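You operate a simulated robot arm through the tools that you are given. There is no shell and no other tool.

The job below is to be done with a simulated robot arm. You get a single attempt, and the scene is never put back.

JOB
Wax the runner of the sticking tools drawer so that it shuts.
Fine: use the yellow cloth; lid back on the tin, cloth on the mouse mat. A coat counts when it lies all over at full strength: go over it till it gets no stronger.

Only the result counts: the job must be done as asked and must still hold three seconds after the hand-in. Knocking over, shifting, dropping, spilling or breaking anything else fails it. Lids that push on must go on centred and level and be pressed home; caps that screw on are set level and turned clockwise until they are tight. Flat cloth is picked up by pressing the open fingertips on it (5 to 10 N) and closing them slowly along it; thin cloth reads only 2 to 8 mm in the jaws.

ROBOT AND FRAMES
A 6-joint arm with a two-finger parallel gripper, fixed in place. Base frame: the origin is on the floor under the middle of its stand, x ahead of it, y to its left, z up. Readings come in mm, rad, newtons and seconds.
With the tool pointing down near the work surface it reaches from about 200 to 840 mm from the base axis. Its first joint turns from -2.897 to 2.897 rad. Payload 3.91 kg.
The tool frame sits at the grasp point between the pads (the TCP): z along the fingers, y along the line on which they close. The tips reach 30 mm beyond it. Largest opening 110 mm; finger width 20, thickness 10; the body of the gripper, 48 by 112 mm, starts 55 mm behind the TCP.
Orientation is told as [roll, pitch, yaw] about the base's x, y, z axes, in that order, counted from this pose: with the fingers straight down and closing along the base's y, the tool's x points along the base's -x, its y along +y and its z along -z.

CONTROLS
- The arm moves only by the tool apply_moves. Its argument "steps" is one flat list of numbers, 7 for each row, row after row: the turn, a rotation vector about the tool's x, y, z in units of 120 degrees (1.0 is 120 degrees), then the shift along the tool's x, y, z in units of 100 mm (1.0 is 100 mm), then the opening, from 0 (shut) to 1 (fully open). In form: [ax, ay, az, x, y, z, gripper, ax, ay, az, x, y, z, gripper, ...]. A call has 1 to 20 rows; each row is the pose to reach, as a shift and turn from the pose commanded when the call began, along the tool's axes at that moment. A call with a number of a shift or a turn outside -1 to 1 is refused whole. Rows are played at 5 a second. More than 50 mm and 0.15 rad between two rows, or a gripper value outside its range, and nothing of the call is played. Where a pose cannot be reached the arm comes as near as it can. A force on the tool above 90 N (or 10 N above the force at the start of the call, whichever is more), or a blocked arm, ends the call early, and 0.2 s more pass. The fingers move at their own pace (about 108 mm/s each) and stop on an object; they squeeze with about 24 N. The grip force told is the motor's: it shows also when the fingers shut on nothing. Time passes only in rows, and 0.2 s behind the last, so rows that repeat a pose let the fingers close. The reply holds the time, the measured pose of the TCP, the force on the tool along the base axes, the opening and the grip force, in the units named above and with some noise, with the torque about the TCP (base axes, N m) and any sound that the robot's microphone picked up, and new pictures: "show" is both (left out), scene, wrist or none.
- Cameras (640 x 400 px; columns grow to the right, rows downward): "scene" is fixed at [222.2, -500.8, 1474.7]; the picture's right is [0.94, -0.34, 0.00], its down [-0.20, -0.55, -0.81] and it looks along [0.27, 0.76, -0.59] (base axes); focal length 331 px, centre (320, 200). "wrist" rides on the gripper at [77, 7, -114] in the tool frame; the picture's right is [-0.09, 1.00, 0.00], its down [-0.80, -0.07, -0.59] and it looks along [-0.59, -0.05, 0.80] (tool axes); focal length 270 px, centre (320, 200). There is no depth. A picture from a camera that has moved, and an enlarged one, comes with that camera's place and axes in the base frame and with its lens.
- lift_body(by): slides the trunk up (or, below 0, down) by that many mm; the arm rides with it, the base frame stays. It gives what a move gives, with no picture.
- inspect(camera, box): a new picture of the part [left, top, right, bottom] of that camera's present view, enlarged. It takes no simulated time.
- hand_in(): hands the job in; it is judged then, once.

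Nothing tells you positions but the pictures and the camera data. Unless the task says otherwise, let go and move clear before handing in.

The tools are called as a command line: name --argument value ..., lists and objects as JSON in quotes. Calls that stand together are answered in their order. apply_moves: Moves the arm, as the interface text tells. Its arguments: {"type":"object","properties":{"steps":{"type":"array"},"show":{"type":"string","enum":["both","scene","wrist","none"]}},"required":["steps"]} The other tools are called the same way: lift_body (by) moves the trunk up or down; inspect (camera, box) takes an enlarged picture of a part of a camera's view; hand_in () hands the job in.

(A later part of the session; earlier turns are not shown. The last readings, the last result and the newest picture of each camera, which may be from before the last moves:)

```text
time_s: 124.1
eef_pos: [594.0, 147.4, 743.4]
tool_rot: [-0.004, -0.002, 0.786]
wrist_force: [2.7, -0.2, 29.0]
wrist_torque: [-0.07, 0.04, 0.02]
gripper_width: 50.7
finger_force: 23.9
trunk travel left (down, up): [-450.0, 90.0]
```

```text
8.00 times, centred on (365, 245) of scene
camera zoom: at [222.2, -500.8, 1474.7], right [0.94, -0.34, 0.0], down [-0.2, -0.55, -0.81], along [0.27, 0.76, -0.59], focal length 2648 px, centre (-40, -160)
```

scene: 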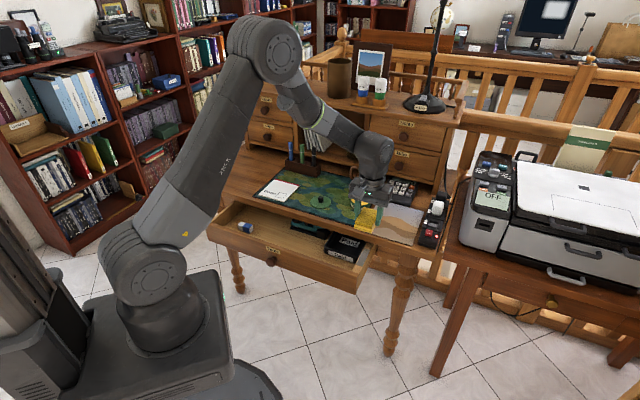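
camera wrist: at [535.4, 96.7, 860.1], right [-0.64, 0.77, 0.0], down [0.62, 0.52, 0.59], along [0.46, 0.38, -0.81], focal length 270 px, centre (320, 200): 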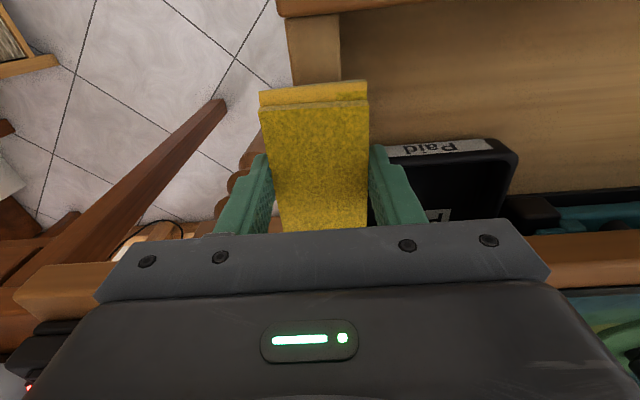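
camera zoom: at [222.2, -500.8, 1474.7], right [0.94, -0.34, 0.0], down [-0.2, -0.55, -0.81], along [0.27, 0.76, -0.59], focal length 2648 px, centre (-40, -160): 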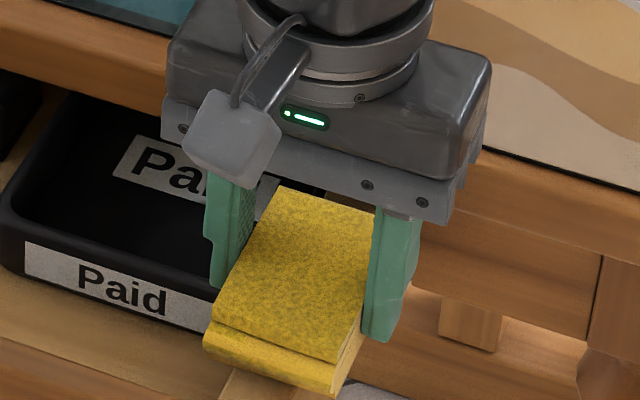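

Contact on the runner at z ≈ 744.5. I'll ease to about 9 N and rub with small sideways strokes and short strokes along the strip.

apply_moves --steps '[0, 0, 0, 0, 0, -0.02, 0, 0, 0, 0, 0, 0.03, -0.02, 0, 0, 0, 0, -0.02, 0.06, -0.02, 0, 0, 0, 0, -0.04, 0.03, -0.02, 0, 0, 0, 0, -0.06, 0, -0.02, 0, 0, 0, 0, -0.06, -0.03, -0.02, 0, 0, 0, 0, -0.06, -0.06, -0.02, 0, 0, 0, 0, -0.06, -0.03, -0.02, 0, 0, 0, 0, -0.06, 0, -0.02, 0, 0, 0, 0, -0.06, 0.03, -0.02, 0, 0, 0, 0, -0.06, 0.06, -0.02, 0, 0, 0, 0, -0.04, 0.03, -0.02, 0, 0, 0, 0, -0.02, 0, -0.02, 0, 0, 0, 0, 0, -0.03, -0.02, 0, 0, 0, 0, 0, -0.06, -0.02, 0, 0, 0, 0, 0, -0.03, -0.02, 0, 0, 0, 0, 0, 0, -0.02, 0]' --show "wrist"

inspect --camera "scene" --box '[340, 220, 390, 270]'

```text
time_s: 127.7
eef_pos: [594.4, 146.3, 744.2]
tool_rot: [-0.001, 0.001, 0.786]
wrist_force: [1.2, -2.4, 2.6]
wrist_torque: [-0.06, -0.05, -0.01]
gripper_width: 50.5
finger_force: 24.0
trunk travel left (down, up): [-450.0, 90.0]
camera wrist: at [535.4, 96.3, 858.3], right [-0.64, 0.77, 0.0], down [0.62, 0.52, 0.59], along [0.46, 0.38, -0.8], focal length 270 px, centre (320, 200)
```

wrist: 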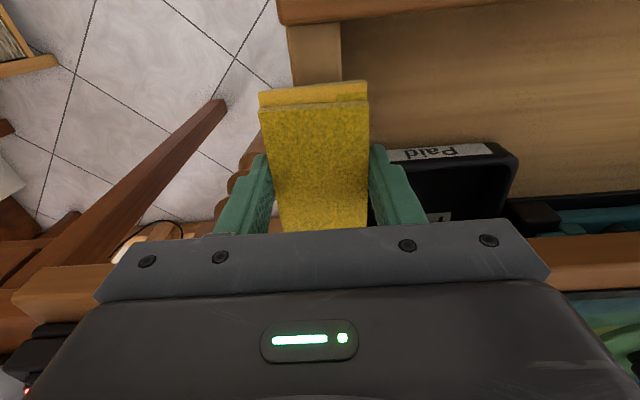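

```text
8.00 times, centred on (365, 245) of scene
camera zoom: at [222.2, -500.8, 1474.7], right [0.94, -0.34, 0.0], down [-0.2, -0.55, -0.81], along [0.27, 0.76, -0.59], focal length 2648 px, centre (-40, -160)
```

zoom: 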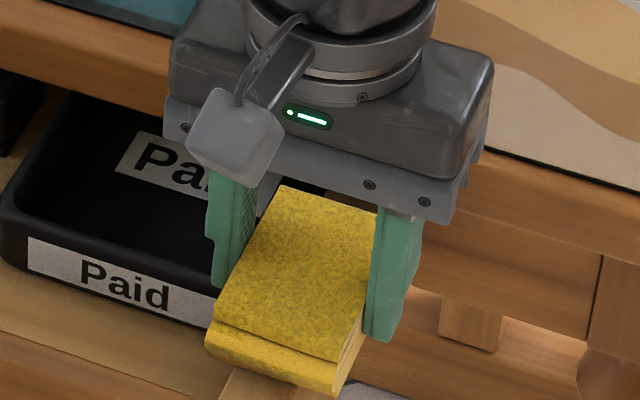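

Force fell to about 3 N. I'll lift and look at the strip to see how the coat took.

apply_moves --steps '[0, 0, 0, 0, 0, -0.2, 0, 0, 0, 0, 0, 0, -0.6, 0, 0, 0, 0, 0, 0, -1.0, 0, 0, 0, 0, 0, 0, -1.0, 0]' --show "none"

inspect --camera "scene" --box '[340, 230, 390, 270]'

inspect --camera "wrist" --box '[240, 0, 400, 100]'

```text
time_s: 128.7
eef_pos: [593.2, 146.6, 844.8]
tool_rot: [0.0, 0.003, 0.785]
wrist_force: [0.3, -0.1, -0.8]
wrist_torque: [0.04, -0.01, -0.04]
gripper_width: 50.6
finger_force: 24.1
trunk travel left (down, up): [-450.0, 90.0]
```

```text
10.00 times, centred on (365, 250) of scene
camera zoom: at [222.2, -500.8, 1474.7], right [0.94, -0.34, 0.0], down [-0.2, -0.55, -0.81], along [0.27, 0.76, -0.59], focal length 3311 px, centre (-130, -300)
```

zoom: 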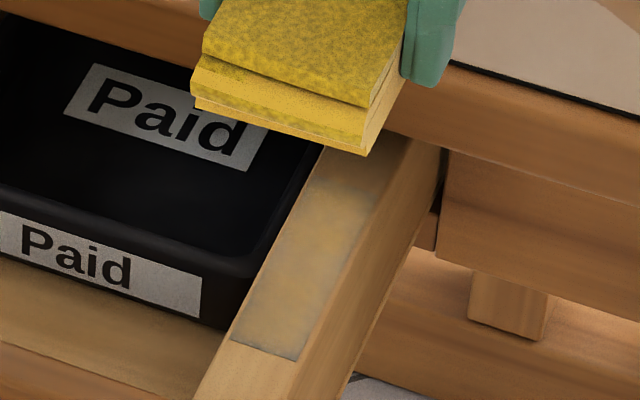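

```text
4.00 times, centred on (320, 50) of wrist
camera zoom: at [534.5, 96.8, 958.5], right [-0.64, 0.77, 0.0], down [0.62, 0.52, 0.59], along [0.45, 0.38, -0.81], focal length 1081 px, centre (320, 800)
```

zoom: 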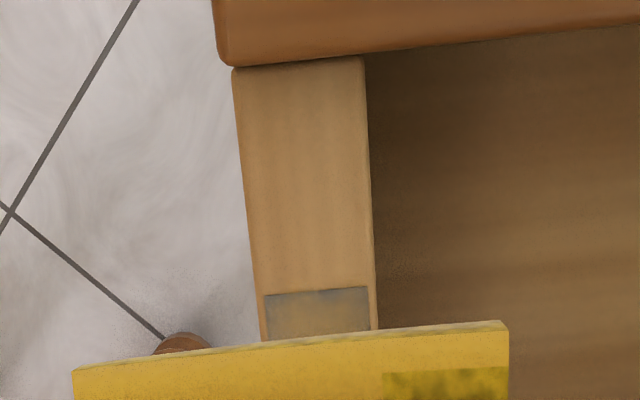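

The coat is forming: yellowish over the middle, thinner at the edges and ends. I'll go back down with longer strokes so the ends and both edges get covered.

apply_moves --steps '[0, 0, 0, 0.05, 0, 0.3, 0, 0, 0, 0, 0.1, 0, 0.6, 0, 0, 0, 0, 0.15, 0, 0.85, 0, 0, 0, 0, 0.18, 0, 0.95, 0, 0, 0, 0, 0.18, 0, 1.0, 0, 0, 0, 0, 0.18, 0, 1.0, 0]' --show "none"

apply_moves --steps '[0, 0, 0, 0, 0, 0.008, 0, 0, 0, 0, 0, 0, 0.008, 0]' --show "none"

```text
time_s: 130.1
eef_pos: [581.7, 135.0, 744.0]
tool_rot: [-0.001, 0.002, 0.785]
wrist_force: [0.3, -0.6, 2.0]
wrist_torque: [-0.06, 0.02, -0.02]
gripper_width: 50.8
finger_force: 23.9
trunk travel left (down, up): [-450.0, 90.0]
```

```text
time_s: 130.7
eef_pos: [582.3, 134.0, 745.3]
tool_rot: [0.0, -0.001, 0.786]
wrist_force: [-0.2, -1.5, 8.9]
wrist_torque: [-0.07, 0.07, 0.0]
gripper_width: 50.7
finger_force: 23.6
trunk travel left (down, up): [-450.0, 90.0]
```

About 9 N. Long strokes along the strip now, with small sideways offsets between passes.

apply_moves --steps '[0, 0, 0, -0.06, 0, 0, 0, 0, 0, 0, -0.12, 0, 0, 0, 0, 0, 0, -0.18, 0, 0, 0, 0, 0, 0, -0.24, 0, 0, 0, 0, 0, 0, -0.3, 0, 0, 0, 0, 0, 0, -0.36, 0, 0, 0, 0, 0, 0, -0.36, 0.05, 0, 0, 0, 0, 0, -0.3, 0.05, 0, 0, 0, 0, 0, -0.24, 0.05, 0, 0, 0, 0, 0, -0.18, 0.05, 0, 0, 0, 0, 0, -0.12, 0.05, 0, 0, 0, 0, 0, -0.06, 0.05, 0, 0, 0, 0, 0, 0, 0.05, 0, 0, 0, 0, 0, 0, 0, 0, 0, 0, 0, 0, 0, -0.05, 0, 0, 0, 0, 0, -0.07, -0.05, 0, 0, 0, 0, 0, -0.14, -0.05, 0, 0, 0, 0, 0, -0.21, -0.05, 0, 0, 0, 0, 0, -0.28, -0.05, 0, 0, 0, 0, 0, -0.36, -0.05, 0, 0]' --show "none"

inspect --camera "scene" --box '[330, 220, 390, 270]'

```text
time_s: 134.9
eef_pos: [609.7, 154.3, 743.5]
tool_rot: [0.0, 0.001, 0.786]
wrist_force: [-3.8, -1.3, 9.8]
wrist_torque: [0.09, 0.05, 0.0]
gripper_width: 50.9
finger_force: 24.0
trunk travel left (down, up): [-450.0, 90.0]
```

```text
8.00 times, centred on (360, 245) of scene
camera zoom: at [222.2, -500.8, 1474.7], right [0.94, -0.34, 0.0], down [-0.2, -0.55, -0.81], along [0.27, 0.76, -0.59], focal length 2648 px, centre (0, -160)
```

zoom: 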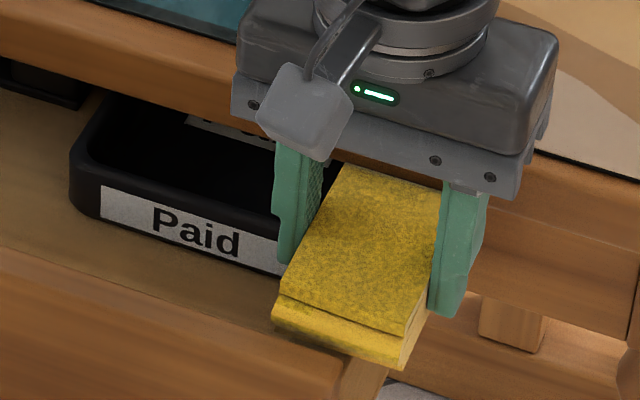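

The drawer was dragged inward by the strokes, so lengthwise rubbing moves it. I'll use the cloth's friction to draw it back out, then rub only sideways.

apply_moves --steps '[0, 0, 0, 0.03, 0, 0.003, 0, 0, 0, 0, 0.06, 0, 0.003, 0, 0, 0, 0, 0.1, 0, 0.003, 0, 0, 0, 0, 0.14, 0, 0.003, 0, 0, 0, 0, 0.18, 0, 0.003, 0, 0, 0, 0, 0.22, 0, 0.003, 0, 0, 0, 0, 0.26, 0, 0.003, 0, 0, 0, 0, 0.3, 0, 0.003, 0, 0, 0, 0, 0.34, 0, 0.003, 0, 0, 0, 0, 0.38, 0, 0.003, 0, 0, 0, 0, 0.38, 0, 0.003, 0]' --show "none"

inspect --camera "scene" --box '[330, 220, 390, 270]'

```text
time_s: 137.3
eef_pos: [583.8, 129.4, 743.6]
tool_rot: [-0.001, 0.002, 0.785]
wrist_force: [2.6, -1.5, 9.2]
wrist_torque: [-0.01, -0.03, -0.01]
gripper_width: 50.6
finger_force: 23.8
trunk travel left (down, up): [-450.0, 90.0]
```

```text
8.00 times, centred on (360, 245) of scene
camera zoom: at [222.2, -500.8, 1474.7], right [0.94, -0.34, 0.0], down [-0.2, -0.55, -0.81], along [0.27, 0.76, -0.59], focal length 2648 px, centre (0, -160)
```

zoom: 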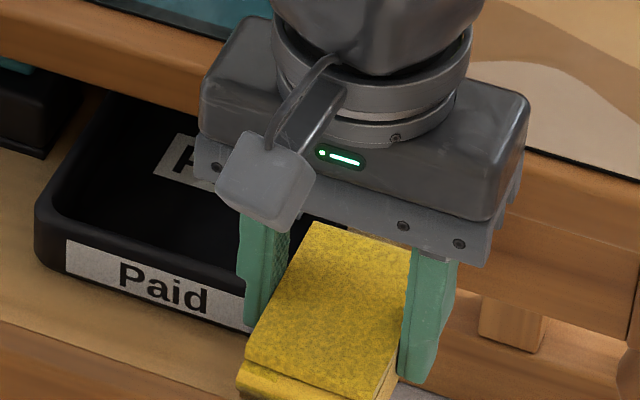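

The drawer is back where it was. I'll lift slightly, reposition over the full strip length, and rub sideways only.

apply_moves --steps '[0, 0, 0, 0, 0, -0.08, 0, 0, 0, 0, -0.14, 0.03, -0.1, 0, 0, 0, 0, -0.28, 0.063, -0.1, 0, 0, 0, 0, -0.28, 0.063, -0.04, 0, 0, 0, 0, -0.28, 0.063, 0, 0, 0, 0, 0, -0.28, 0.063, 0, 0]' --show "none"

apply_moves --steps '[0, 0, 0, 0, 0.04, 0, 0, 0, 0, 0, 0, 0.08, 0, 0, 0, 0, 0, 0, 0.04, 0, 0, 0, 0, 0, 0, 0, 0, 0, 0, 0, 0, 0, -0.04, 0, 0, 0, 0, 0, 0, -0.08, 0, 0, 0, 0, 0, 0, -0.04, 0, 0, 0, 0, 0, 0, 0, 0, 0, 0, 0, 0, 0, 0.04, 0, 0, 0, 0, 0, 0, 0.08, 0, 0, 0, 0, 0, 0, 0.04, 0, 0, 0, 0, 0, 0, 0, 0, 0, 0, 0, 0, 0, -0.04, 0, 0, 0, 0, 0, 0, -0.08, 0, 0, 0, 0, 0, 0, -0.04, 0, 0, 0, 0, 0, 0, 0, 0, 0]' --show "none"

inspect --camera "scene" --box '[330, 220, 390, 270]'

```text
time_s: 138.7
eef_pos: [598.3, 154.0, 743.0]
tool_rot: [-0.002, 0.002, 0.786]
wrist_force: [-1.9, -0.2, 4.1]
wrist_torque: [0.04, 0.03, 0.0]
gripper_width: 50.9
finger_force: 23.8
trunk travel left (down, up): [-450.0, 90.0]
```

```text
time_s: 142.1
eef_pos: [599.1, 152.4, 744.1]
tool_rot: [-0.002, 0.002, 0.787]
wrist_force: [2.0, -2.7, 6.9]
wrist_torque: [-0.12, -0.07, 0.02]
gripper_width: 50.6
finger_force: 24.4
trunk travel left (down, up): [-450.0, 90.0]
```

```text
8.00 times, centred on (360, 245) of scene
camera zoom: at [222.2, -500.8, 1474.7], right [0.94, -0.34, 0.0], down [-0.2, -0.55, -0.81], along [0.27, 0.76, -0.59], focal length 2648 px, centre (0, -160)
```

zoom: 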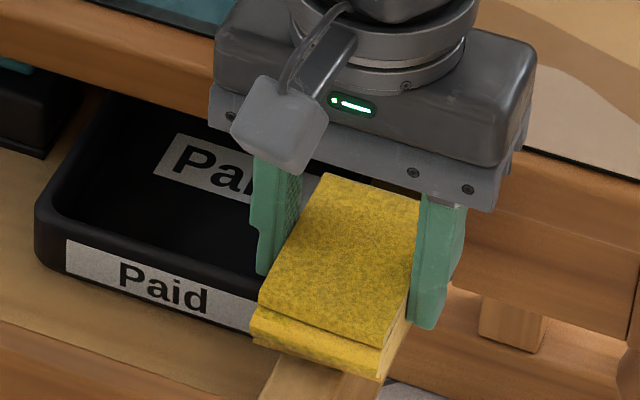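

Drawer stayed put. Lifting to check the coat.

apply_moves --steps '[0, 0, 0, 0, 0, -0.2, 0, 0, 0, 0, 0, 0, -0.6, 0, 0, 0, 0, 0, 0, -1.0, 0, 0, 0, 0, 0, 0, -1.0, 0]' --show "none"

inspect --camera "scene" --box '[340, 230, 390, 270]'

inspect --camera "wrist" --box '[240, 0, 400, 100]'

```text
time_s: 143.1
eef_pos: [596.7, 154.9, 842.0]
tool_rot: [-0.001, 0.003, 0.784]
wrist_force: [0.0, -0.8, 0.1]
wrist_torque: [0.02, 0.0, -0.01]
gripper_width: 51.0
finger_force: 23.6
trunk travel left (down, up): [-450.0, 90.0]
```

```text
10.00 times, centred on (365, 250) of scene
camera zoom: at [222.2, -500.8, 1474.7], right [0.94, -0.34, 0.0], down [-0.2, -0.55, -0.81], along [0.27, 0.76, -0.59], focal length 3311 px, centre (-130, -300)
```

zoom: 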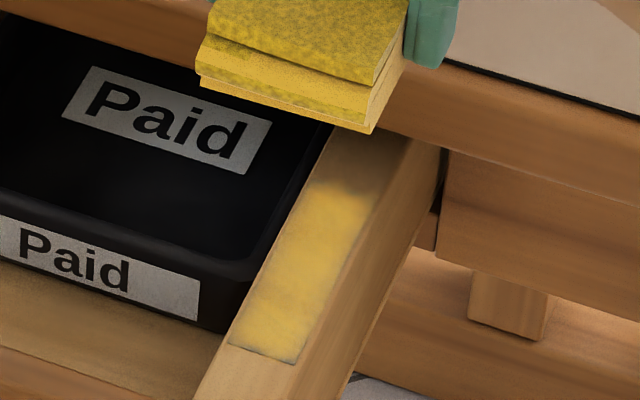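

```text
4.00 times, centred on (320, 50) of wrist
camera zoom: at [539.6, 104.8, 957.4], right [-0.64, 0.77, 0.0], down [0.62, 0.52, 0.59], along [0.46, 0.38, -0.81], focal length 1081 px, centre (320, 800)
```

zoom: 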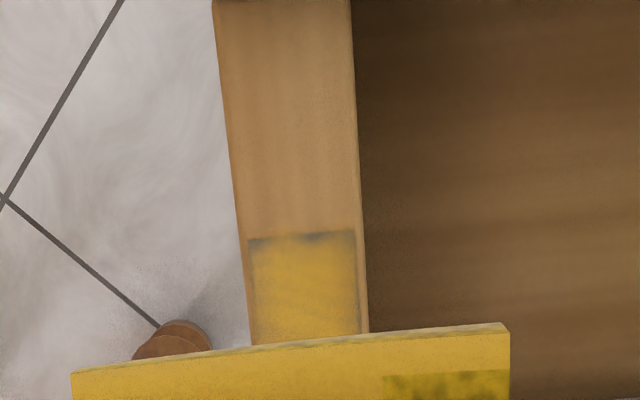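

The coat is much stronger now, but both ends and the rims are still thin. I'll work the front end next, with the cloth shifted toward it and wider sideways strokes.

apply_moves --steps '[0, 0, 0, 0.05, 0, 0.3, 0, 0, 0, 0, 0.1, 0, 0.6, 0, 0, 0, 0, 0.16, 0, 0.85, 0, 0, 0, 0, 0.16, 0, 0.95, 0, 0, 0, 0, 0.16, 0, 1.0, 0, 0, 0, 0, 0.16, 0, 1.0, 0]' --show "none"

apply_moves --steps '[0, 0, 0, 0, 0, 0.004, 0, 0, 0, 0, 0, 0.04, 0.004, 0, 0, 0, 0, 0, 0.08, 0.004, 0, 0, 0, 0, 0, 0.12, 0.004, 0, 0, 0, 0, 0, 0.08, 0.004, 0, 0, 0, 0, 0, 0.04, 0.004, 0, 0, 0, 0, 0, 0, 0.004, 0, 0, 0, 0, 0, -0.04, 0.004, 0, 0, 0, 0, 0, -0.08, 0.004, 0, 0, 0, 0, 0, -0.12, 0.004, 0, 0, 0, 0, 0, -0.08, 0.004, 0, 0, 0, 0, 0, -0.04, 0.004, 0, 0, 0, 0, 0, 0, 0.004, 0, 0, 0, 0, 0, 0.04, 0.004, 0, 0, 0, 0, 0, 0.08, 0.004, 0, 0, 0, 0, 0, 0.12, 0.004, 0, 0, 0, 0, 0, 0.06, 0.004, 0, 0, 0, 0, 0, 0, 0.004, 0, 0, 0, 0, 0, -0.06, 0.004, 0, 0, 0, 0, 0, -0.12, 0.004, 0]' --show "none"

apply_moves --steps '[0, 0, 0, 0, 0.06, 0, 0, 0, 0, 0, 0, 0.12, 0, 0, 0, 0, 0, 0, 0.18, 0, 0, 0, 0, 0, 0, 0.24, 0, 0, 0, 0, 0, 0, 0.18, 0, 0, 0, 0, 0, 0, 0.12, 0, 0, 0, 0, 0, 0, 0.06, 0, 0, 0, 0, 0, 0, 0, 0, 0, 0, 0, 0, 0, 0.06, 0, 0, 0, 0, 0, 0, 0.12, 0, 0]' --show "none"

inspect --camera "scene" --box '[330, 220, 390, 270]'

```text
time_s: 144.5
eef_pos: [588.0, 144.0, 742.8]
tool_rot: [-0.003, 0.002, 0.786]
wrist_force: [0.2, 0.5, 6.9]
wrist_torque: [0.0, 0.02, 0.01]
gripper_width: 50.7
finger_force: 23.9
trunk travel left (down, up): [-450.0, 90.0]
```

```text
time_s: 148.7
eef_pos: [594.9, 134.9, 742.9]
tool_rot: [-0.002, 0.001, 0.786]
wrist_force: [-1.9, 3.6, 7.3]
wrist_torque: [0.19, 0.12, -0.01]
gripper_width: 50.9
finger_force: 24.0
trunk travel left (down, up): [-450.0, 90.0]
```

```text
time_s: 150.9
eef_pos: [587.3, 142.0, 742.7]
tool_rot: [0.001, 0.002, 0.784]
wrist_force: [-0.4, -0.3, 1.5]
wrist_torque: [0.03, 0.0, 0.01]
gripper_width: 51.0
finger_force: 24.3
trunk travel left (down, up): [-450.0, 90.0]
```

```text
8.00 times, centred on (360, 245) of scene
camera zoom: at [222.2, -500.8, 1474.7], right [0.94, -0.34, 0.0], down [-0.2, -0.55, -0.81], along [0.27, 0.76, -0.59], focal length 2648 px, centre (0, -160)
```

zoom: 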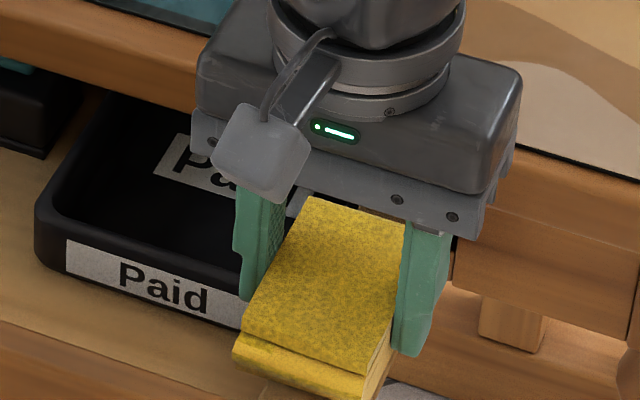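

Next the back end: lift a little, move 30 mm inward, press again and rub sideways.

apply_moves --steps '[0, 0, 0, 0, 0, -0.08, 0, 0, 0, 0, -0.15, 0, -0.08, 0, 0, 0, 0, -0.3, 0, -0.08, 0, 0, 0, 0, -0.3, 0, -0.03, 0, 0, 0, 0, -0.3, 0, 0.007, 0, 0, 0, 0, -0.3, 0, 0.007, 0]' --show "none"

apply_moves --steps '[0, 0, 0, 0, 0.06, 0, 0, 0, 0, 0, 0, 0.12, 0, 0, 0, 0, 0, 0, 0.06, 0, 0, 0, 0, 0, 0, 0, 0, 0, 0, 0, 0, 0, -0.06, 0, 0, 0, 0, 0, 0, -0.12, 0, 0, 0, 0, 0, 0, -0.06, 0, 0, 0, 0, 0, 0, 0, 0, 0, 0, 0, 0, 0, 0.06, 0, 0, 0, 0, 0, 0, 0.12, 0, 0, 0, 0, 0, 0, 0.06, 0, 0, 0, 0, 0, 0, 0, 0, 0, 0, 0, 0, 0, -0.06, 0, 0, 0, 0, 0, 0, -0.12, 0, 0, 0, 0, 0, 0, -0.06, 0, 0, 0, 0, 0, 0, 0, 0, 0]' --show "none"

apply_moves --steps '[0, 0, 0, 0, 0.06, 0.003, 0, 0, 0, 0, 0, 0.12, 0.003, 0, 0, 0, 0, 0, 0.06, 0.003, 0, 0, 0, 0, 0, 0, 0.003, 0, 0, 0, 0, 0, -0.06, 0.003, 0, 0, 0, 0, 0, -0.12, 0.003, 0, 0, 0, 0, 0, -0.06, 0.003, 0, 0, 0, 0, 0, 0, 0.003, 0]' --show "none"

apply_moves --steps '[0, 0, 0, 0, 0, -0.2, 0, 0, 0, 0, 0, 0, -0.6, 0, 0, 0, 0, 0, 0, -1.0, 0, 0, 0, 0, 0, 0, -1.0, 0]' --show "none"

inspect --camera "scene" --box '[340, 230, 390, 270]'

inspect --camera "wrist" --box '[240, 0, 400, 100]'

```text
time_s: 152.3
eef_pos: [606.5, 161.9, 743.9]
tool_rot: [0.0, 0.002, 0.786]
wrist_force: [-19.0, -26.5, 16.3]
wrist_torque: [-0.51, 0.39, -0.08]
gripper_width: 50.4
finger_force: 23.9
trunk travel left (down, up): [-450.0, 90.0]
```

```text
time_s: 155.7
eef_pos: [608.1, 161.5, 742.3]
tool_rot: [-0.001, 0.001, 0.785]
wrist_force: [-8.5, -26.0, 4.6]
wrist_torque: [-0.42, 0.1, -0.23]
gripper_width: 51.1
finger_force: 23.8
trunk travel left (down, up): [-450.0, 90.0]
```

```text
time_s: 157.5
eef_pos: [608.8, 162.2, 743.5]
tool_rot: [-0.001, 0.0, 0.786]
wrist_force: [-7.6, -24.3, 5.4]
wrist_torque: [-0.45, 0.19, -0.18]
gripper_width: 50.8
finger_force: 23.9
trunk travel left (down, up): [-450.0, 90.0]
```

```text
time_s: 158.5
eef_pos: [609.9, 165.3, 841.3]
tool_rot: [-0.003, 0.002, 0.784]
wrist_force: [-0.2, 0.0, 0.3]
wrist_torque: [0.02, -0.01, -0.02]
gripper_width: 51.0
finger_force: 24.0
trunk travel left (down, up): [-450.0, 90.0]
```

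```text
10.00 times, centred on (365, 250) of scene
camera zoom: at [222.2, -500.8, 1474.7], right [0.94, -0.34, 0.0], down [-0.2, -0.55, -0.81], along [0.27, 0.76, -0.59], focal length 3311 px, centre (-130, -300)
```

zoom: 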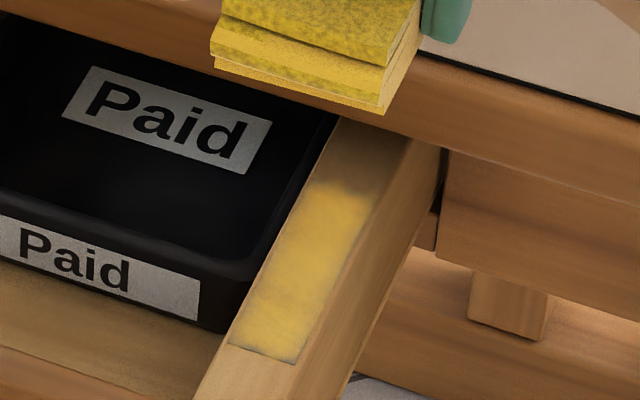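

```text
4.00 times, centred on (320, 50) of wrist
camera zoom: at [550.0, 113.9, 955.9], right [-0.64, 0.77, 0.0], down [0.62, 0.52, 0.59], along [0.46, 0.38, -0.8], focal length 1081 px, centre (320, 800)
```

zoom: 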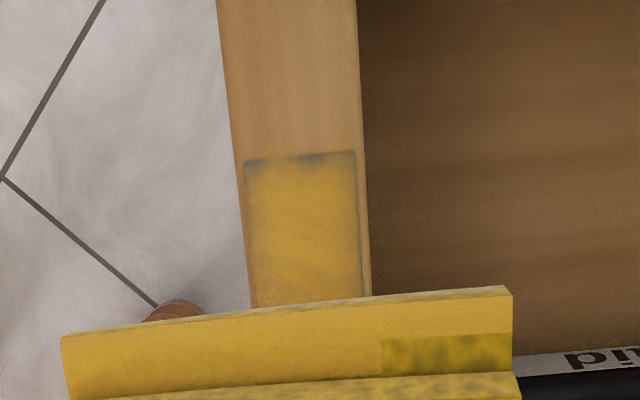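

The coat is nearly full in the middle, but the front edge, rims and back end are thinner, and the slab blocks the cloth at the back. I'll draw the drawer out a further 40 mm with the cloth so the whole strip is free.

apply_moves --steps '[0, 0, 0, 0.08, 0, 0.3, 0, 0, 0, 0, 0.18, 0, 0.6, 0, 0, 0, 0, 0.22, 0, 0.85, 0, 0, 0, 0, 0.22, 0, 0.95, 0, 0, 0, 0, 0.22, 0, 1.0, 0, 0, 0, 0, 0.22, 0, 1.0, 0]' --show "none"

apply_moves --steps '[0, 0, 0, 0, 0, 0.008, 0, 0, 0, 0, 0, 0, 0.008, 0]' --show "none"

```text
time_s: 159.9
eef_pos: [593.4, 148.1, 742.7]
tool_rot: [-0.001, 0.0, 0.786]
wrist_force: [-0.3, -0.5, 8.3]
wrist_torque: [0.23, -0.2, 0.02]
gripper_width: 50.8
finger_force: 24.4
trunk travel left (down, up): [-450.0, 90.0]
```

```text
time_s: 160.5
eef_pos: [592.0, 147.9, 742.0]
tool_rot: [-0.002, -0.001, 0.785]
wrist_force: [1.8, -1.3, 14.8]
wrist_torque: [0.38, -0.35, 0.0]
gripper_width: 50.8
finger_force: 23.6
trunk travel left (down, up): [-450.0, 90.0]
```

apply_moves --steps '[0, 0, 0, 0.03, 0, 0, 0, 0, 0, 0, 0.06, 0, 0, 0, 0, 0, 0, 0.1, 0, 0, 0, 0, 0, 0, 0.14, 0, 0, 0, 0, 0, 0, 0.18, 0, 0, 0, 0, 0, 0, 0.22, 0, 0, 0, 0, 0, 0, 0.26, 0, 0, 0, 0, 0, 0, 0.3, 0, 0, 0, 0, 0, 0, 0.34, 0, 0, 0, 0, 0, 0, 0.38, 0, 0, 0, 0, 0, 0, 0.42, 0, 0, 0, 0, 0, 0, 0.42, 0, -0.05, 0, 0, 0, 0, 0.42, 0, -0.3, 0, 0, 0, 0, 0.3, 0, -0.7, 0, 0, 0, 0, 0.1, 0, -1.0, 0, 0, 0, 0, 0, 0, -1.0, 0, 0, 0, 0, 0, 0, -1.0, 0]' --show "scene"

inspect --camera "scene" --box '[330, 230, 390, 280]'

```text
time_s: 164.1
eef_pos: [593.3, 147.6, 840.5]
tool_rot: [0.001, 0.0, 0.786]
wrist_force: [0.5, 0.2, -0.9]
wrist_torque: [0.01, -0.01, 0.0]
gripper_width: 50.7
finger_force: 24.3
trunk travel left (down, up): [-450.0, 90.0]
```

scene: 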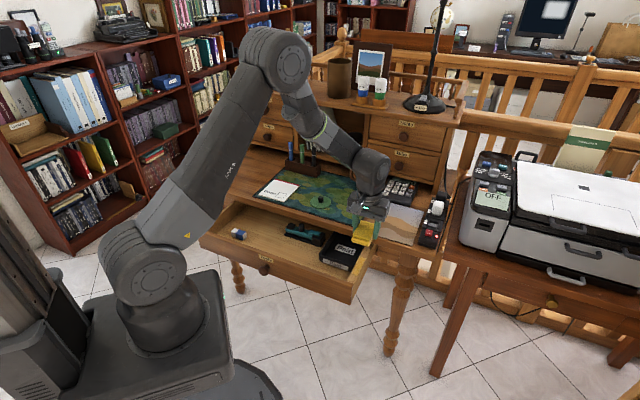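

```text
8.00 times, centred on (360, 255) of scene
camera zoom: at [222.2, -500.8, 1474.7], right [0.94, -0.34, 0.0], down [-0.2, -0.55, -0.81], along [0.27, 0.76, -0.59], focal length 2648 px, centre (0, -240)
```

zoom: 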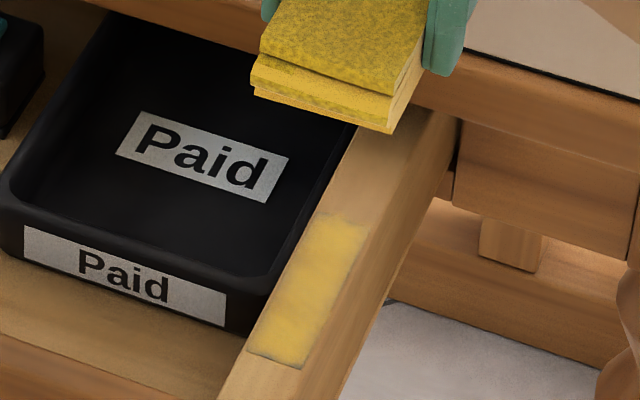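

The whole strip is now clear of the slab. I'll view it from the wrist camera too.

inspect --camera "wrist" --box '[240, 0, 400, 100]'

inspect --camera "scene" --box '[345, 250, 375, 280]'

```text
4.00 times, centred on (320, 50) of wrist
camera zoom: at [534.1, 97.4, 955.0], right [-0.64, 0.77, 0.0], down [0.62, 0.52, 0.59], along [0.45, 0.38, -0.81], focal length 1081 px, centre (320, 800)
```

zoom: 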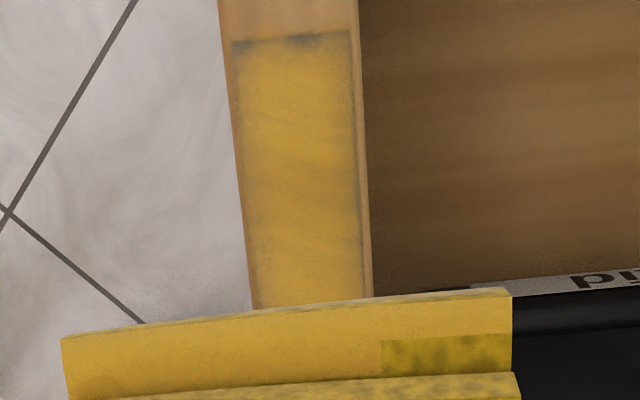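

```text
13.33 times, centred on (360, 265) of scene
camera zoom: at [222.2, -500.8, 1474.7], right [0.94, -0.34, 0.0], down [-0.2, -0.55, -0.81], along [0.27, 0.76, -0.59], focal length 4414 px, centre (-213, -667)
```

zoom: 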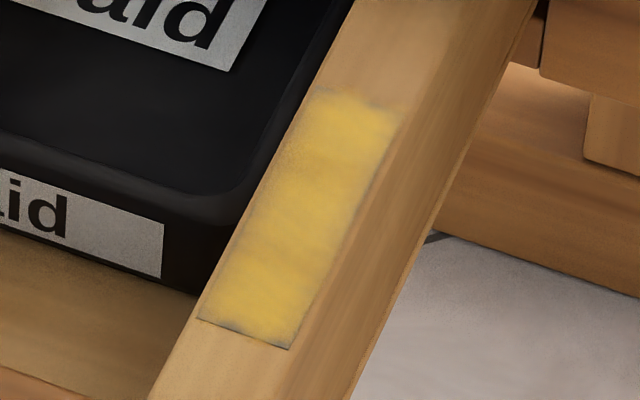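

Nearly full cover; thin grey lines remain along the front edge and rims. I'll press with the cloth's centre over the front edge and rub sideways across both rims.

apply_moves --steps '[0, 0, 0, 0.2, 0, 0.3, 0, 0, 0, 0, 0.4, 0, 0.6, 0, 0, 0, 0, 0.59, 0, 0.85, 0, 0, 0, 0, 0.59, 0, 0.95, 0, 0, 0, 0, 0.59, 0, 1.0, 0, 0, 0, 0, 0.59, 0, 1.0, 0]' --show "none"

apply_moves --steps '[0, 0, 0, 0, 0.05, 0, 0, 0, 0, 0, 0, 0.1, 0, 0, 0, 0, 0, 0, 0.14, 0, 0, 0, 0, 0, 0, 0.1, 0, 0, 0, 0, 0, 0, 0.05, 0, 0, 0, 0, 0, 0, 0, 0, 0, 0, 0, 0, 0, -0.05, 0, 0, 0, 0, 0, 0, -0.1, 0, 0, 0, 0, 0, 0, -0.14, 0, 0, 0, 0, 0, 0, -0.1, 0, 0, 0, 0, 0, 0, -0.05, 0, 0, 0, 0, 0, 0, 0, 0, 0, 0, 0, 0, 0, 0.07, 0, 0, 0, 0, 0, 0, 0.14, 0, 0, 0, 0, 0, 0, 0.07, 0, 0, 0, 0, 0, 0, 0, 0, 0, 0, 0, 0, 0, -0.07, 0, 0, 0, 0, 0, 0, -0.14, 0, 0, 0, 0, 0, 0, -0.07, 0, 0, 0, 0, 0, 0, 0, 0, 0]' --show "none"

inspect --camera "scene" --box '[325, 225, 395, 285]'

```text
time_s: 165.5
eef_pos: [551.4, 105.9, 741.8]
tool_rot: [-0.001, 0.0, 0.785]
wrist_force: [-0.6, -0.4, 8.2]
wrist_torque: [-0.01, 0.04, 0.02]
gripper_width: 50.7
finger_force: 23.9
trunk travel left (down, up): [-450.0, 90.0]
```

```text
time_s: 169.7
eef_pos: [551.5, 105.8, 741.3]
tool_rot: [-0.001, 0.001, 0.785]
wrist_force: [2.8, -1.4, 16.5]
wrist_torque: [-0.1, -0.01, 0.05]
gripper_width: 50.7
finger_force: 24.4
trunk travel left (down, up): [-450.0, 90.0]
```

```text
6.67 times, centred on (360, 255) of scene
camera zoom: at [222.2, -500.8, 1474.7], right [0.94, -0.34, 0.0], down [-0.2, -0.55, -0.81], along [0.27, 0.76, -0.59], focal length 2207 px, centre (53, -167)
```

zoom: 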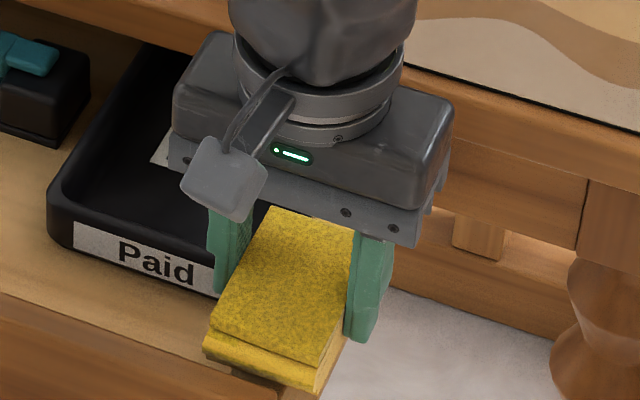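

Now the middle and back positions in the same way, lifting between them.

apply_moves --steps '[0, 0, 0, 0, 0, -0.08, 0, 0, 0, 0, -0.14, 0, -0.08, 0, 0, 0, 0, -0.28, 0, -0.08, 0, 0, 0, 0, -0.28, 0, -0.03, 0, 0, 0, 0, -0.28, 0, 0, 0, 0, 0, 0, -0.28, 0.07, 0, 0, 0, 0, 0, -0.28, 0.14, 0, 0, 0, 0, 0, -0.28, 0.07, 0, 0, 0, 0, 0, -0.28, 0, 0, 0, 0, 0, 0, -0.28, -0.07, 0, 0, 0, 0, 0, -0.28, -0.14, 0, 0, 0, 0, 0, -0.28, -0.07, 0, 0, 0, 0, 0, -0.28, 0, 0, 0, 0, 0, 0, -0.28, 0.07, 0, 0, 0, 0, 0, -0.28, 0.14, 0, 0, 0, 0, 0, -0.28, 0.07, 0, 0, 0, 0, 0, -0.28, 0, 0, 0, 0, 0, 0, -0.28, -0.07, 0, 0, 0, 0, 0, -0.28, -0.14, 0, 0, 0, 0, 0, -0.28, 0, 0, 0]' --show "none"

apply_moves --steps '[0, 0, 0, 0, 0, -0.08, 0, 0, 0, 0, -0.14, 0, -0.08, 0, 0, 0, 0, -0.28, 0, -0.08, 0, 0, 0, 0, -0.28, 0, -0.03, 0, 0, 0, 0, -0.28, 0, 0, 0, 0, 0, 0, -0.28, 0.07, 0, 0, 0, 0, 0, -0.28, 0.14, 0, 0, 0, 0, 0, -0.28, 0.07, 0, 0, 0, 0, 0, -0.28, 0, 0, 0, 0, 0, 0, -0.28, -0.07, 0, 0, 0, 0, 0, -0.28, -0.14, 0, 0, 0, 0, 0, -0.28, -0.07, 0, 0, 0, 0, 0, -0.28, 0, 0, 0, 0, 0, 0, -0.28, 0.07, 0, 0, 0, 0, 0, -0.28, 0.14, 0, 0, 0, 0, 0, -0.28, 0.07, 0, 0, 0, 0, 0, -0.28, 0, 0, 0, 0, 0, 0, -0.28, -0.07, 0, 0, 0, 0, 0, -0.28, -0.14, 0, 0, 0, 0, 0, -0.28, 0, 0, 0]' --show "none"

apply_moves --steps '[0, 0, 0, 0, 0, -0.2, 0, 0, 0, 0, 0, 0, -0.6, 0, 0, 0, 0, 0, 0, -1.0, 0, 0, 0, 0, 0, 0, -1.0, 0]' --show "none"

inspect --camera "scene" --box '[345, 250, 375, 280]'

inspect --camera "wrist" --box '[240, 0, 400, 100]'

```text
time_s: 173.9
eef_pos: [571.8, 125.0, 741.8]
tool_rot: [-0.001, 0.0, 0.785]
wrist_force: [2.5, -2.2, 13.2]
wrist_torque: [-0.05, 0.04, 0.05]
gripper_width: 50.9
finger_force: 23.9
trunk travel left (down, up): [-450.0, 90.0]
```

```text
time_s: 178.1
eef_pos: [591.8, 145.1, 741.1]
tool_rot: [-0.003, -0.003, 0.784]
wrist_force: [4.9, -6.8, 20.9]
wrist_torque: [-0.29, -0.02, 0.04]
gripper_width: 50.9
finger_force: 24.5
trunk travel left (down, up): [-450.0, 90.0]
```

```text
time_s: 179.1
eef_pos: [590.7, 149.2, 840.5]
tool_rot: [0.0, 0.002, 0.786]
wrist_force: [-0.1, 0.3, -0.4]
wrist_torque: [0.03, 0.01, 0.0]
gripper_width: 50.8
finger_force: 24.1
trunk travel left (down, up): [-450.0, 90.0]
```

```text
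13.33 times, centred on (360, 265) of scene
camera zoom: at [222.2, -500.8, 1474.7], right [0.94, -0.34, 0.0], down [-0.2, -0.55, -0.81], along [0.27, 0.76, -0.59], focal length 4414 px, centre (-213, -667)
```

zoom: 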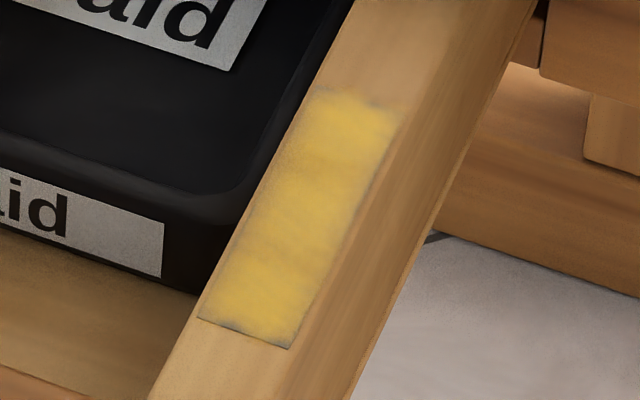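

```text
4.00 times, centred on (320, 50) of wrist
camera zoom: at [532.8, 96.3, 954.8], right [-0.64, 0.77, 0.0], down [0.62, 0.52, 0.59], along [0.45, 0.38, -0.81], focal length 1081 px, centre (320, 800)
```

zoom: 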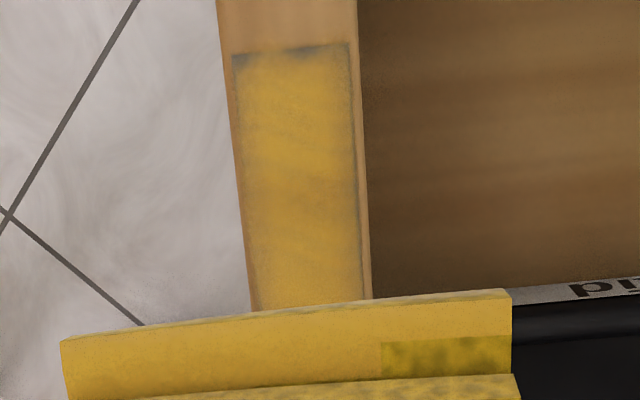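

The coat now looks the same after further hard passes, so it has reached full strength. Next I'll put the cloth on the dune-pictured mouse mat, at about n = 670, w = 345.

apply_moves --steps '[0, 0, 0, -0.1, -0.05, -0.2, 0, 0, 0, 0, -0.4, -0.1, -0.4, 0, 0, 0, 0, -0.75, -0.2, -0.4, 0, 0, 0, 0, -1.0, -0.25, -0.4, 0, 0, 0, 0, -1.0, -0.25, -0.4, 0]' --show "none"

apply_moves --steps '[0, 0, 0, -0.25, -0.04, 0, 0, 0, 0, 0, -0.48, -0.08, 0, 0, 0, 0, 0, -0.48, -0.08, 0.3, 0, 0, 0, 0, -0.48, -0.08, 0.6, 0, 0, 0, 0, -0.48, -0.08, 0.75, 0, 0, 0, 0, -0.48, -0.08, 0.75, 0]'

inspect --camera "scene" --box '[350, 180, 450, 252]'

```text
time_s: 180.3
eef_pos: [680.3, 200.2, 881.2]
tool_rot: [0.0, 0.001, 0.785]
wrist_force: [0.3, -0.1, -0.8]
wrist_torque: [0.0, -0.01, -0.01]
gripper_width: 50.8
finger_force: 23.6
trunk travel left (down, up): [-450.0, 90.0]
```

```text
time_s: 181.7
eef_pos: [719.2, 226.9, 804.9]
tool_rot: [-0.001, 0.001, 0.787]
wrist_force: [0.3, 0.0, -0.2]
wrist_torque: [-0.04, -0.01, 0.01]
gripper_width: 50.5
finger_force: 23.5
trunk travel left (down, up): [-450.0, 90.0]
camera wrist: at [659.7, 176.6, 919.8], right [-0.64, 0.77, 0.0], down [0.62, 0.52, 0.59], along [0.45, 0.38, -0.81], focal length 270 px, centre (320, 200)
```

scene: 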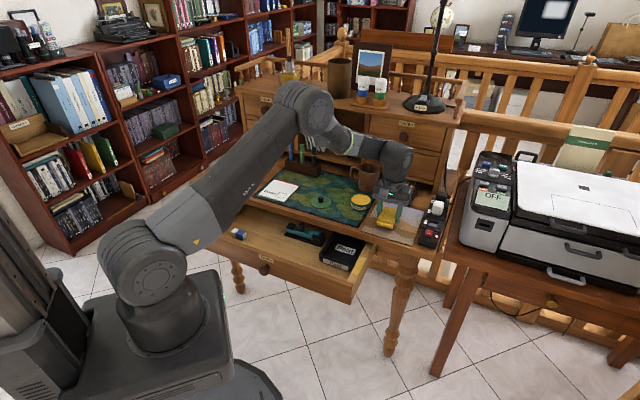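
wrist: 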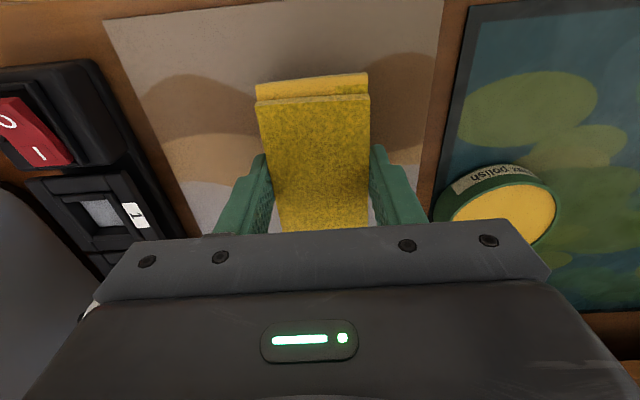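

```text
5.56 times, centred on (400, 216) of scene
camera zoom: at [222.2, -500.8, 1474.7], right [0.94, -0.34, 0.0], down [-0.2, -0.55, -0.81], along [0.27, 0.76, -0.59], focal length 1839 px, centre (-124, 111)
```

zoom: 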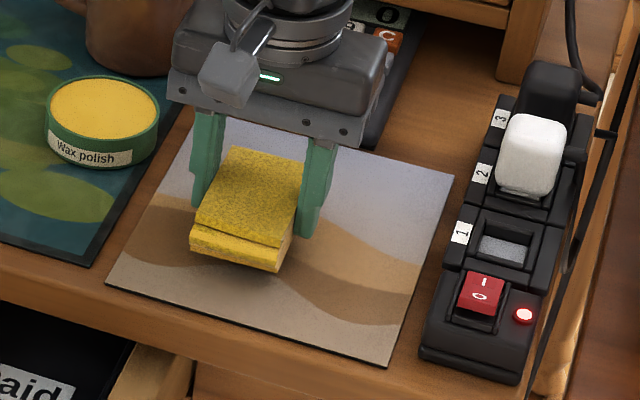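

The cloth hovers over the middle of the mouse mat. Lowering to contact.

apply_moves --steps '[0, 0, 0, 0, 0, 0.03, 0, 0, 0, 0, 0, 0, 0.05, 0, 0, 0, 0, 0, 0, 0.05, 0]' --show "none"

apply_moves --steps '[0, 0, 0, 0, 0, 0.01, 0, 0, 0, 0, 0, 0, 0.02, 0, 0, 0, 0, 0, 0, 0.02, 0]' --show "none"

apply_moves --steps '[0, 0, 0, 0, 0, 0.01, 0, 0, 0, 0, 0, 0, 0.02, 0, 0, 0, 0, 0, 0, 0.02, 0]' --show "none"

```text
time_s: 182.5
eef_pos: [719.3, 227.1, 799.9]
tool_rot: [-0.001, 0.001, 0.786]
wrist_force: [-0.5, -0.8, -0.4]
wrist_torque: [0.0, 0.02, -0.01]
gripper_width: 50.8
finger_force: 23.8
trunk travel left (down, up): [-450.0, 90.0]
```

```text
time_s: 183.3
eef_pos: [719.4, 228.2, 798.2]
tool_rot: [-0.001, 0.002, 0.785]
wrist_force: [-0.3, 0.6, -0.2]
wrist_torque: [0.0, 0.0, 0.04]
gripper_width: 50.9
finger_force: 24.4
trunk travel left (down, up): [-450.0, 90.0]
```

```text
time_s: 184.1
eef_pos: [719.1, 226.6, 796.7]
tool_rot: [-0.001, 0.004, 0.786]
wrist_force: [0.7, -0.5, -0.4]
wrist_torque: [-0.02, 0.01, -0.02]
gripper_width: 50.6
finger_force: 24.5
trunk travel left (down, up): [-450.0, 90.0]
```

apply_moves --steps '[0, 0, 0, 0, 0, 0.01, 0, 0, 0, 0, 0, 0, 0.015, 0, 0, 0, 0, 0, 0, 0.015, 0]' --show "none"

apply_moves --steps '[0, 0, 0, 0, 0, 0.01, 0, 0, 0, 0, 0, 0, 0.01, 0]' --show "none"

apply_moves --steps '[0, 0, 0, 0, 0, 0.01, 0, 0, 0, 0, 0, 0, 0.01, 0]' --show "none"

```text
time_s: 184.9
eef_pos: [718.9, 228.1, 795.9]
tool_rot: [0.0, -0.001, 0.785]
wrist_force: [-1.0, -0.6, 9.1]
wrist_torque: [0.05, 0.06, 0.01]
gripper_width: 50.5
finger_force: 23.8
trunk travel left (down, up): [-450.0, 90.0]
```

```text
time_s: 185.5
eef_pos: [718.9, 226.3, 794.7]
tool_rot: [-0.002, -0.002, 0.785]
wrist_force: [1.1, 0.8, 15.9]
wrist_torque: [0.05, 0.13, 0.03]
gripper_width: 50.7
finger_force: 24.3
trunk travel left (down, up): [-450.0, 90.0]
```

```text
time_s: 186.1
eef_pos: [718.0, 228.2, 795.2]
tool_rot: [-0.004, -0.001, 0.784]
wrist_force: [1.4, 1.5, 23.8]
wrist_torque: [0.0, 0.13, -0.03]
gripper_width: 50.9
finger_force: 24.4
trunk travel left (down, up): [-450.0, 90.0]
```

Contact made. I'll ease off the pressure, open the fingers and rise clear of the cloth.

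apply_moves --steps '[0, 0, 0, 0, 0, -0.02, 0, 0, 0, 0, 0, 0, -0.02, 0.46, 0, 0, 0, 0, 0, -0.02, 0.5, 0, 0, 0, 0, 0, -0.02, 0.56, 0, 0, 0, 0, 0, -0.02, 0.64, 0, 0, 0, 0, 0, -0.1, 0.64, 0, 0, 0, 0, 0, -0.3, 0.64, 0, 0, 0, 0, 0, -0.6, 0.64, 0, 0, 0, 0, 0, -0.9, 0.64, 0, 0, 0, 0, 0, -0.9, 0.64]'

inspect --camera "scene" --box '[350, 180, 450, 252]'

```text
time_s: 188.3
eef_pos: [719.4, 226.7, 883.9]
tool_rot: [0.001, 0.001, 0.788]
wrist_force: [-0.4, 0.6, 0.1]
wrist_torque: [0.0, 0.01, 0.0]
gripper_width: 70.5
finger_force: 0.1
trunk travel left (down, up): [-450.0, 90.0]
camera wrist: at [660.0, 176.8, 997.5], right [-0.64, 0.77, 0.0], down [0.62, 0.52, 0.59], along [0.46, 0.38, -0.81], focal length 270 px, centre (320, 200)
```

scene: 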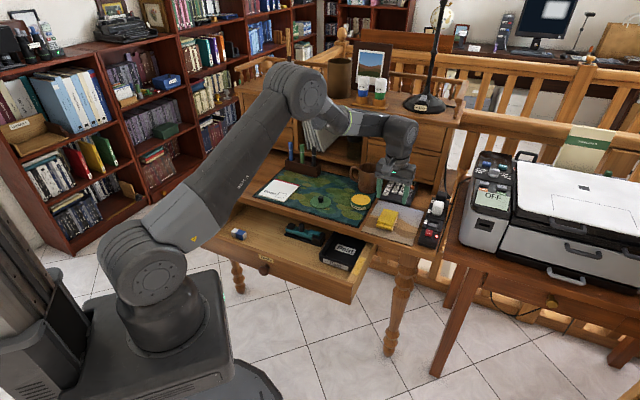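
wrist: 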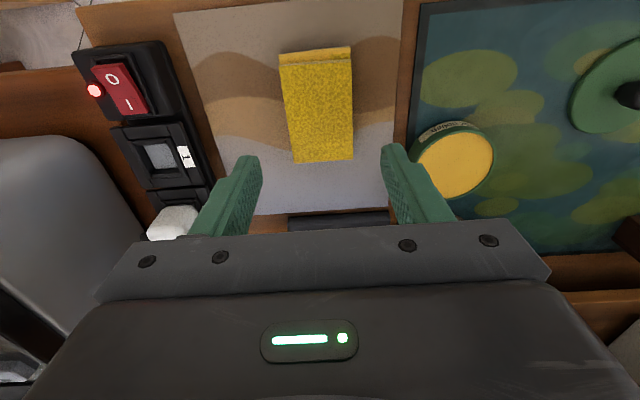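

```text
5.56 times, centred on (400, 216) of scene
camera zoom: at [222.2, -500.8, 1474.7], right [0.94, -0.34, 0.0], down [-0.2, -0.55, -0.81], along [0.27, 0.76, -0.59], focal length 1839 px, centre (-124, 111)
```

zoom: 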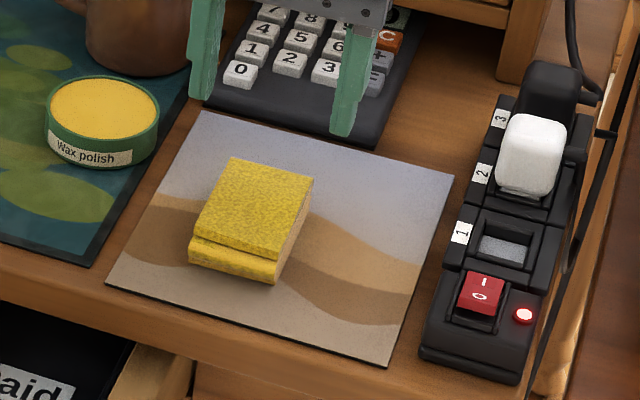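

The cloth lies on the mouse mat. Before replacing the lid I'll test that the drawer shuts; first a look at the knob's position and the coat.

inspect --camera "scene" --box '[240, 245, 300, 290]'

inspect --camera "scene" --box '[345, 250, 375, 280]'

inspect --camera "scene" --box '[190, 200, 390, 320]'

```text
8.89 times, centred on (270, 268) of scene
camera zoom: at [222.2, -500.8, 1474.7], right [0.94, -0.34, 0.0], down [-0.2, -0.55, -0.81], along [0.27, 0.76, -0.59], focal length 2943 px, centre (764, -400)
```

zoom: 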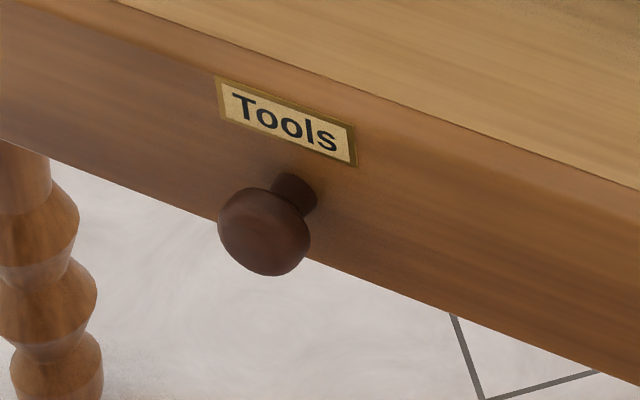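

```text
13.33 times, centred on (360, 265) of scene
camera zoom: at [222.2, -500.8, 1474.7], right [0.94, -0.34, 0.0], down [-0.2, -0.55, -0.81], along [0.27, 0.76, -0.59], focal length 4414 px, centre (-213, -667)
```

zoom: 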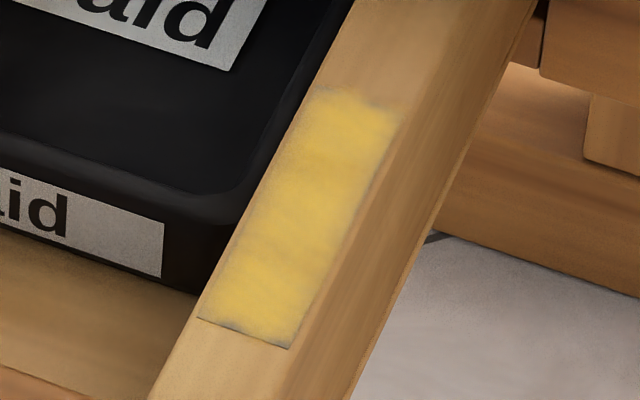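

```text
3.20 times, centred on (290, 260) of scene
camera zoom: at [222.2, -500.8, 1474.7], right [0.94, -0.34, 0.0], down [-0.2, -0.55, -0.81], along [0.27, 0.76, -0.59], focal length 1059 px, centre (416, 8)
```

zoom: 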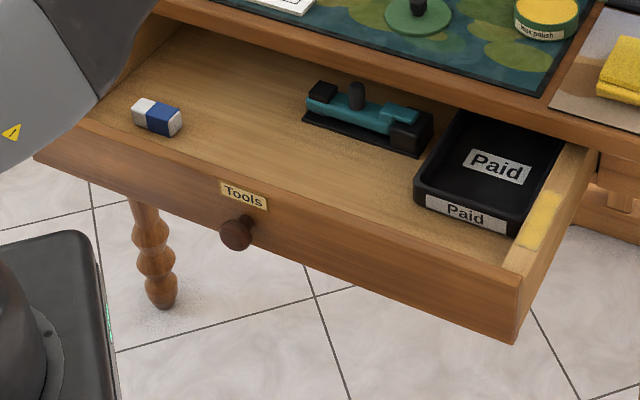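

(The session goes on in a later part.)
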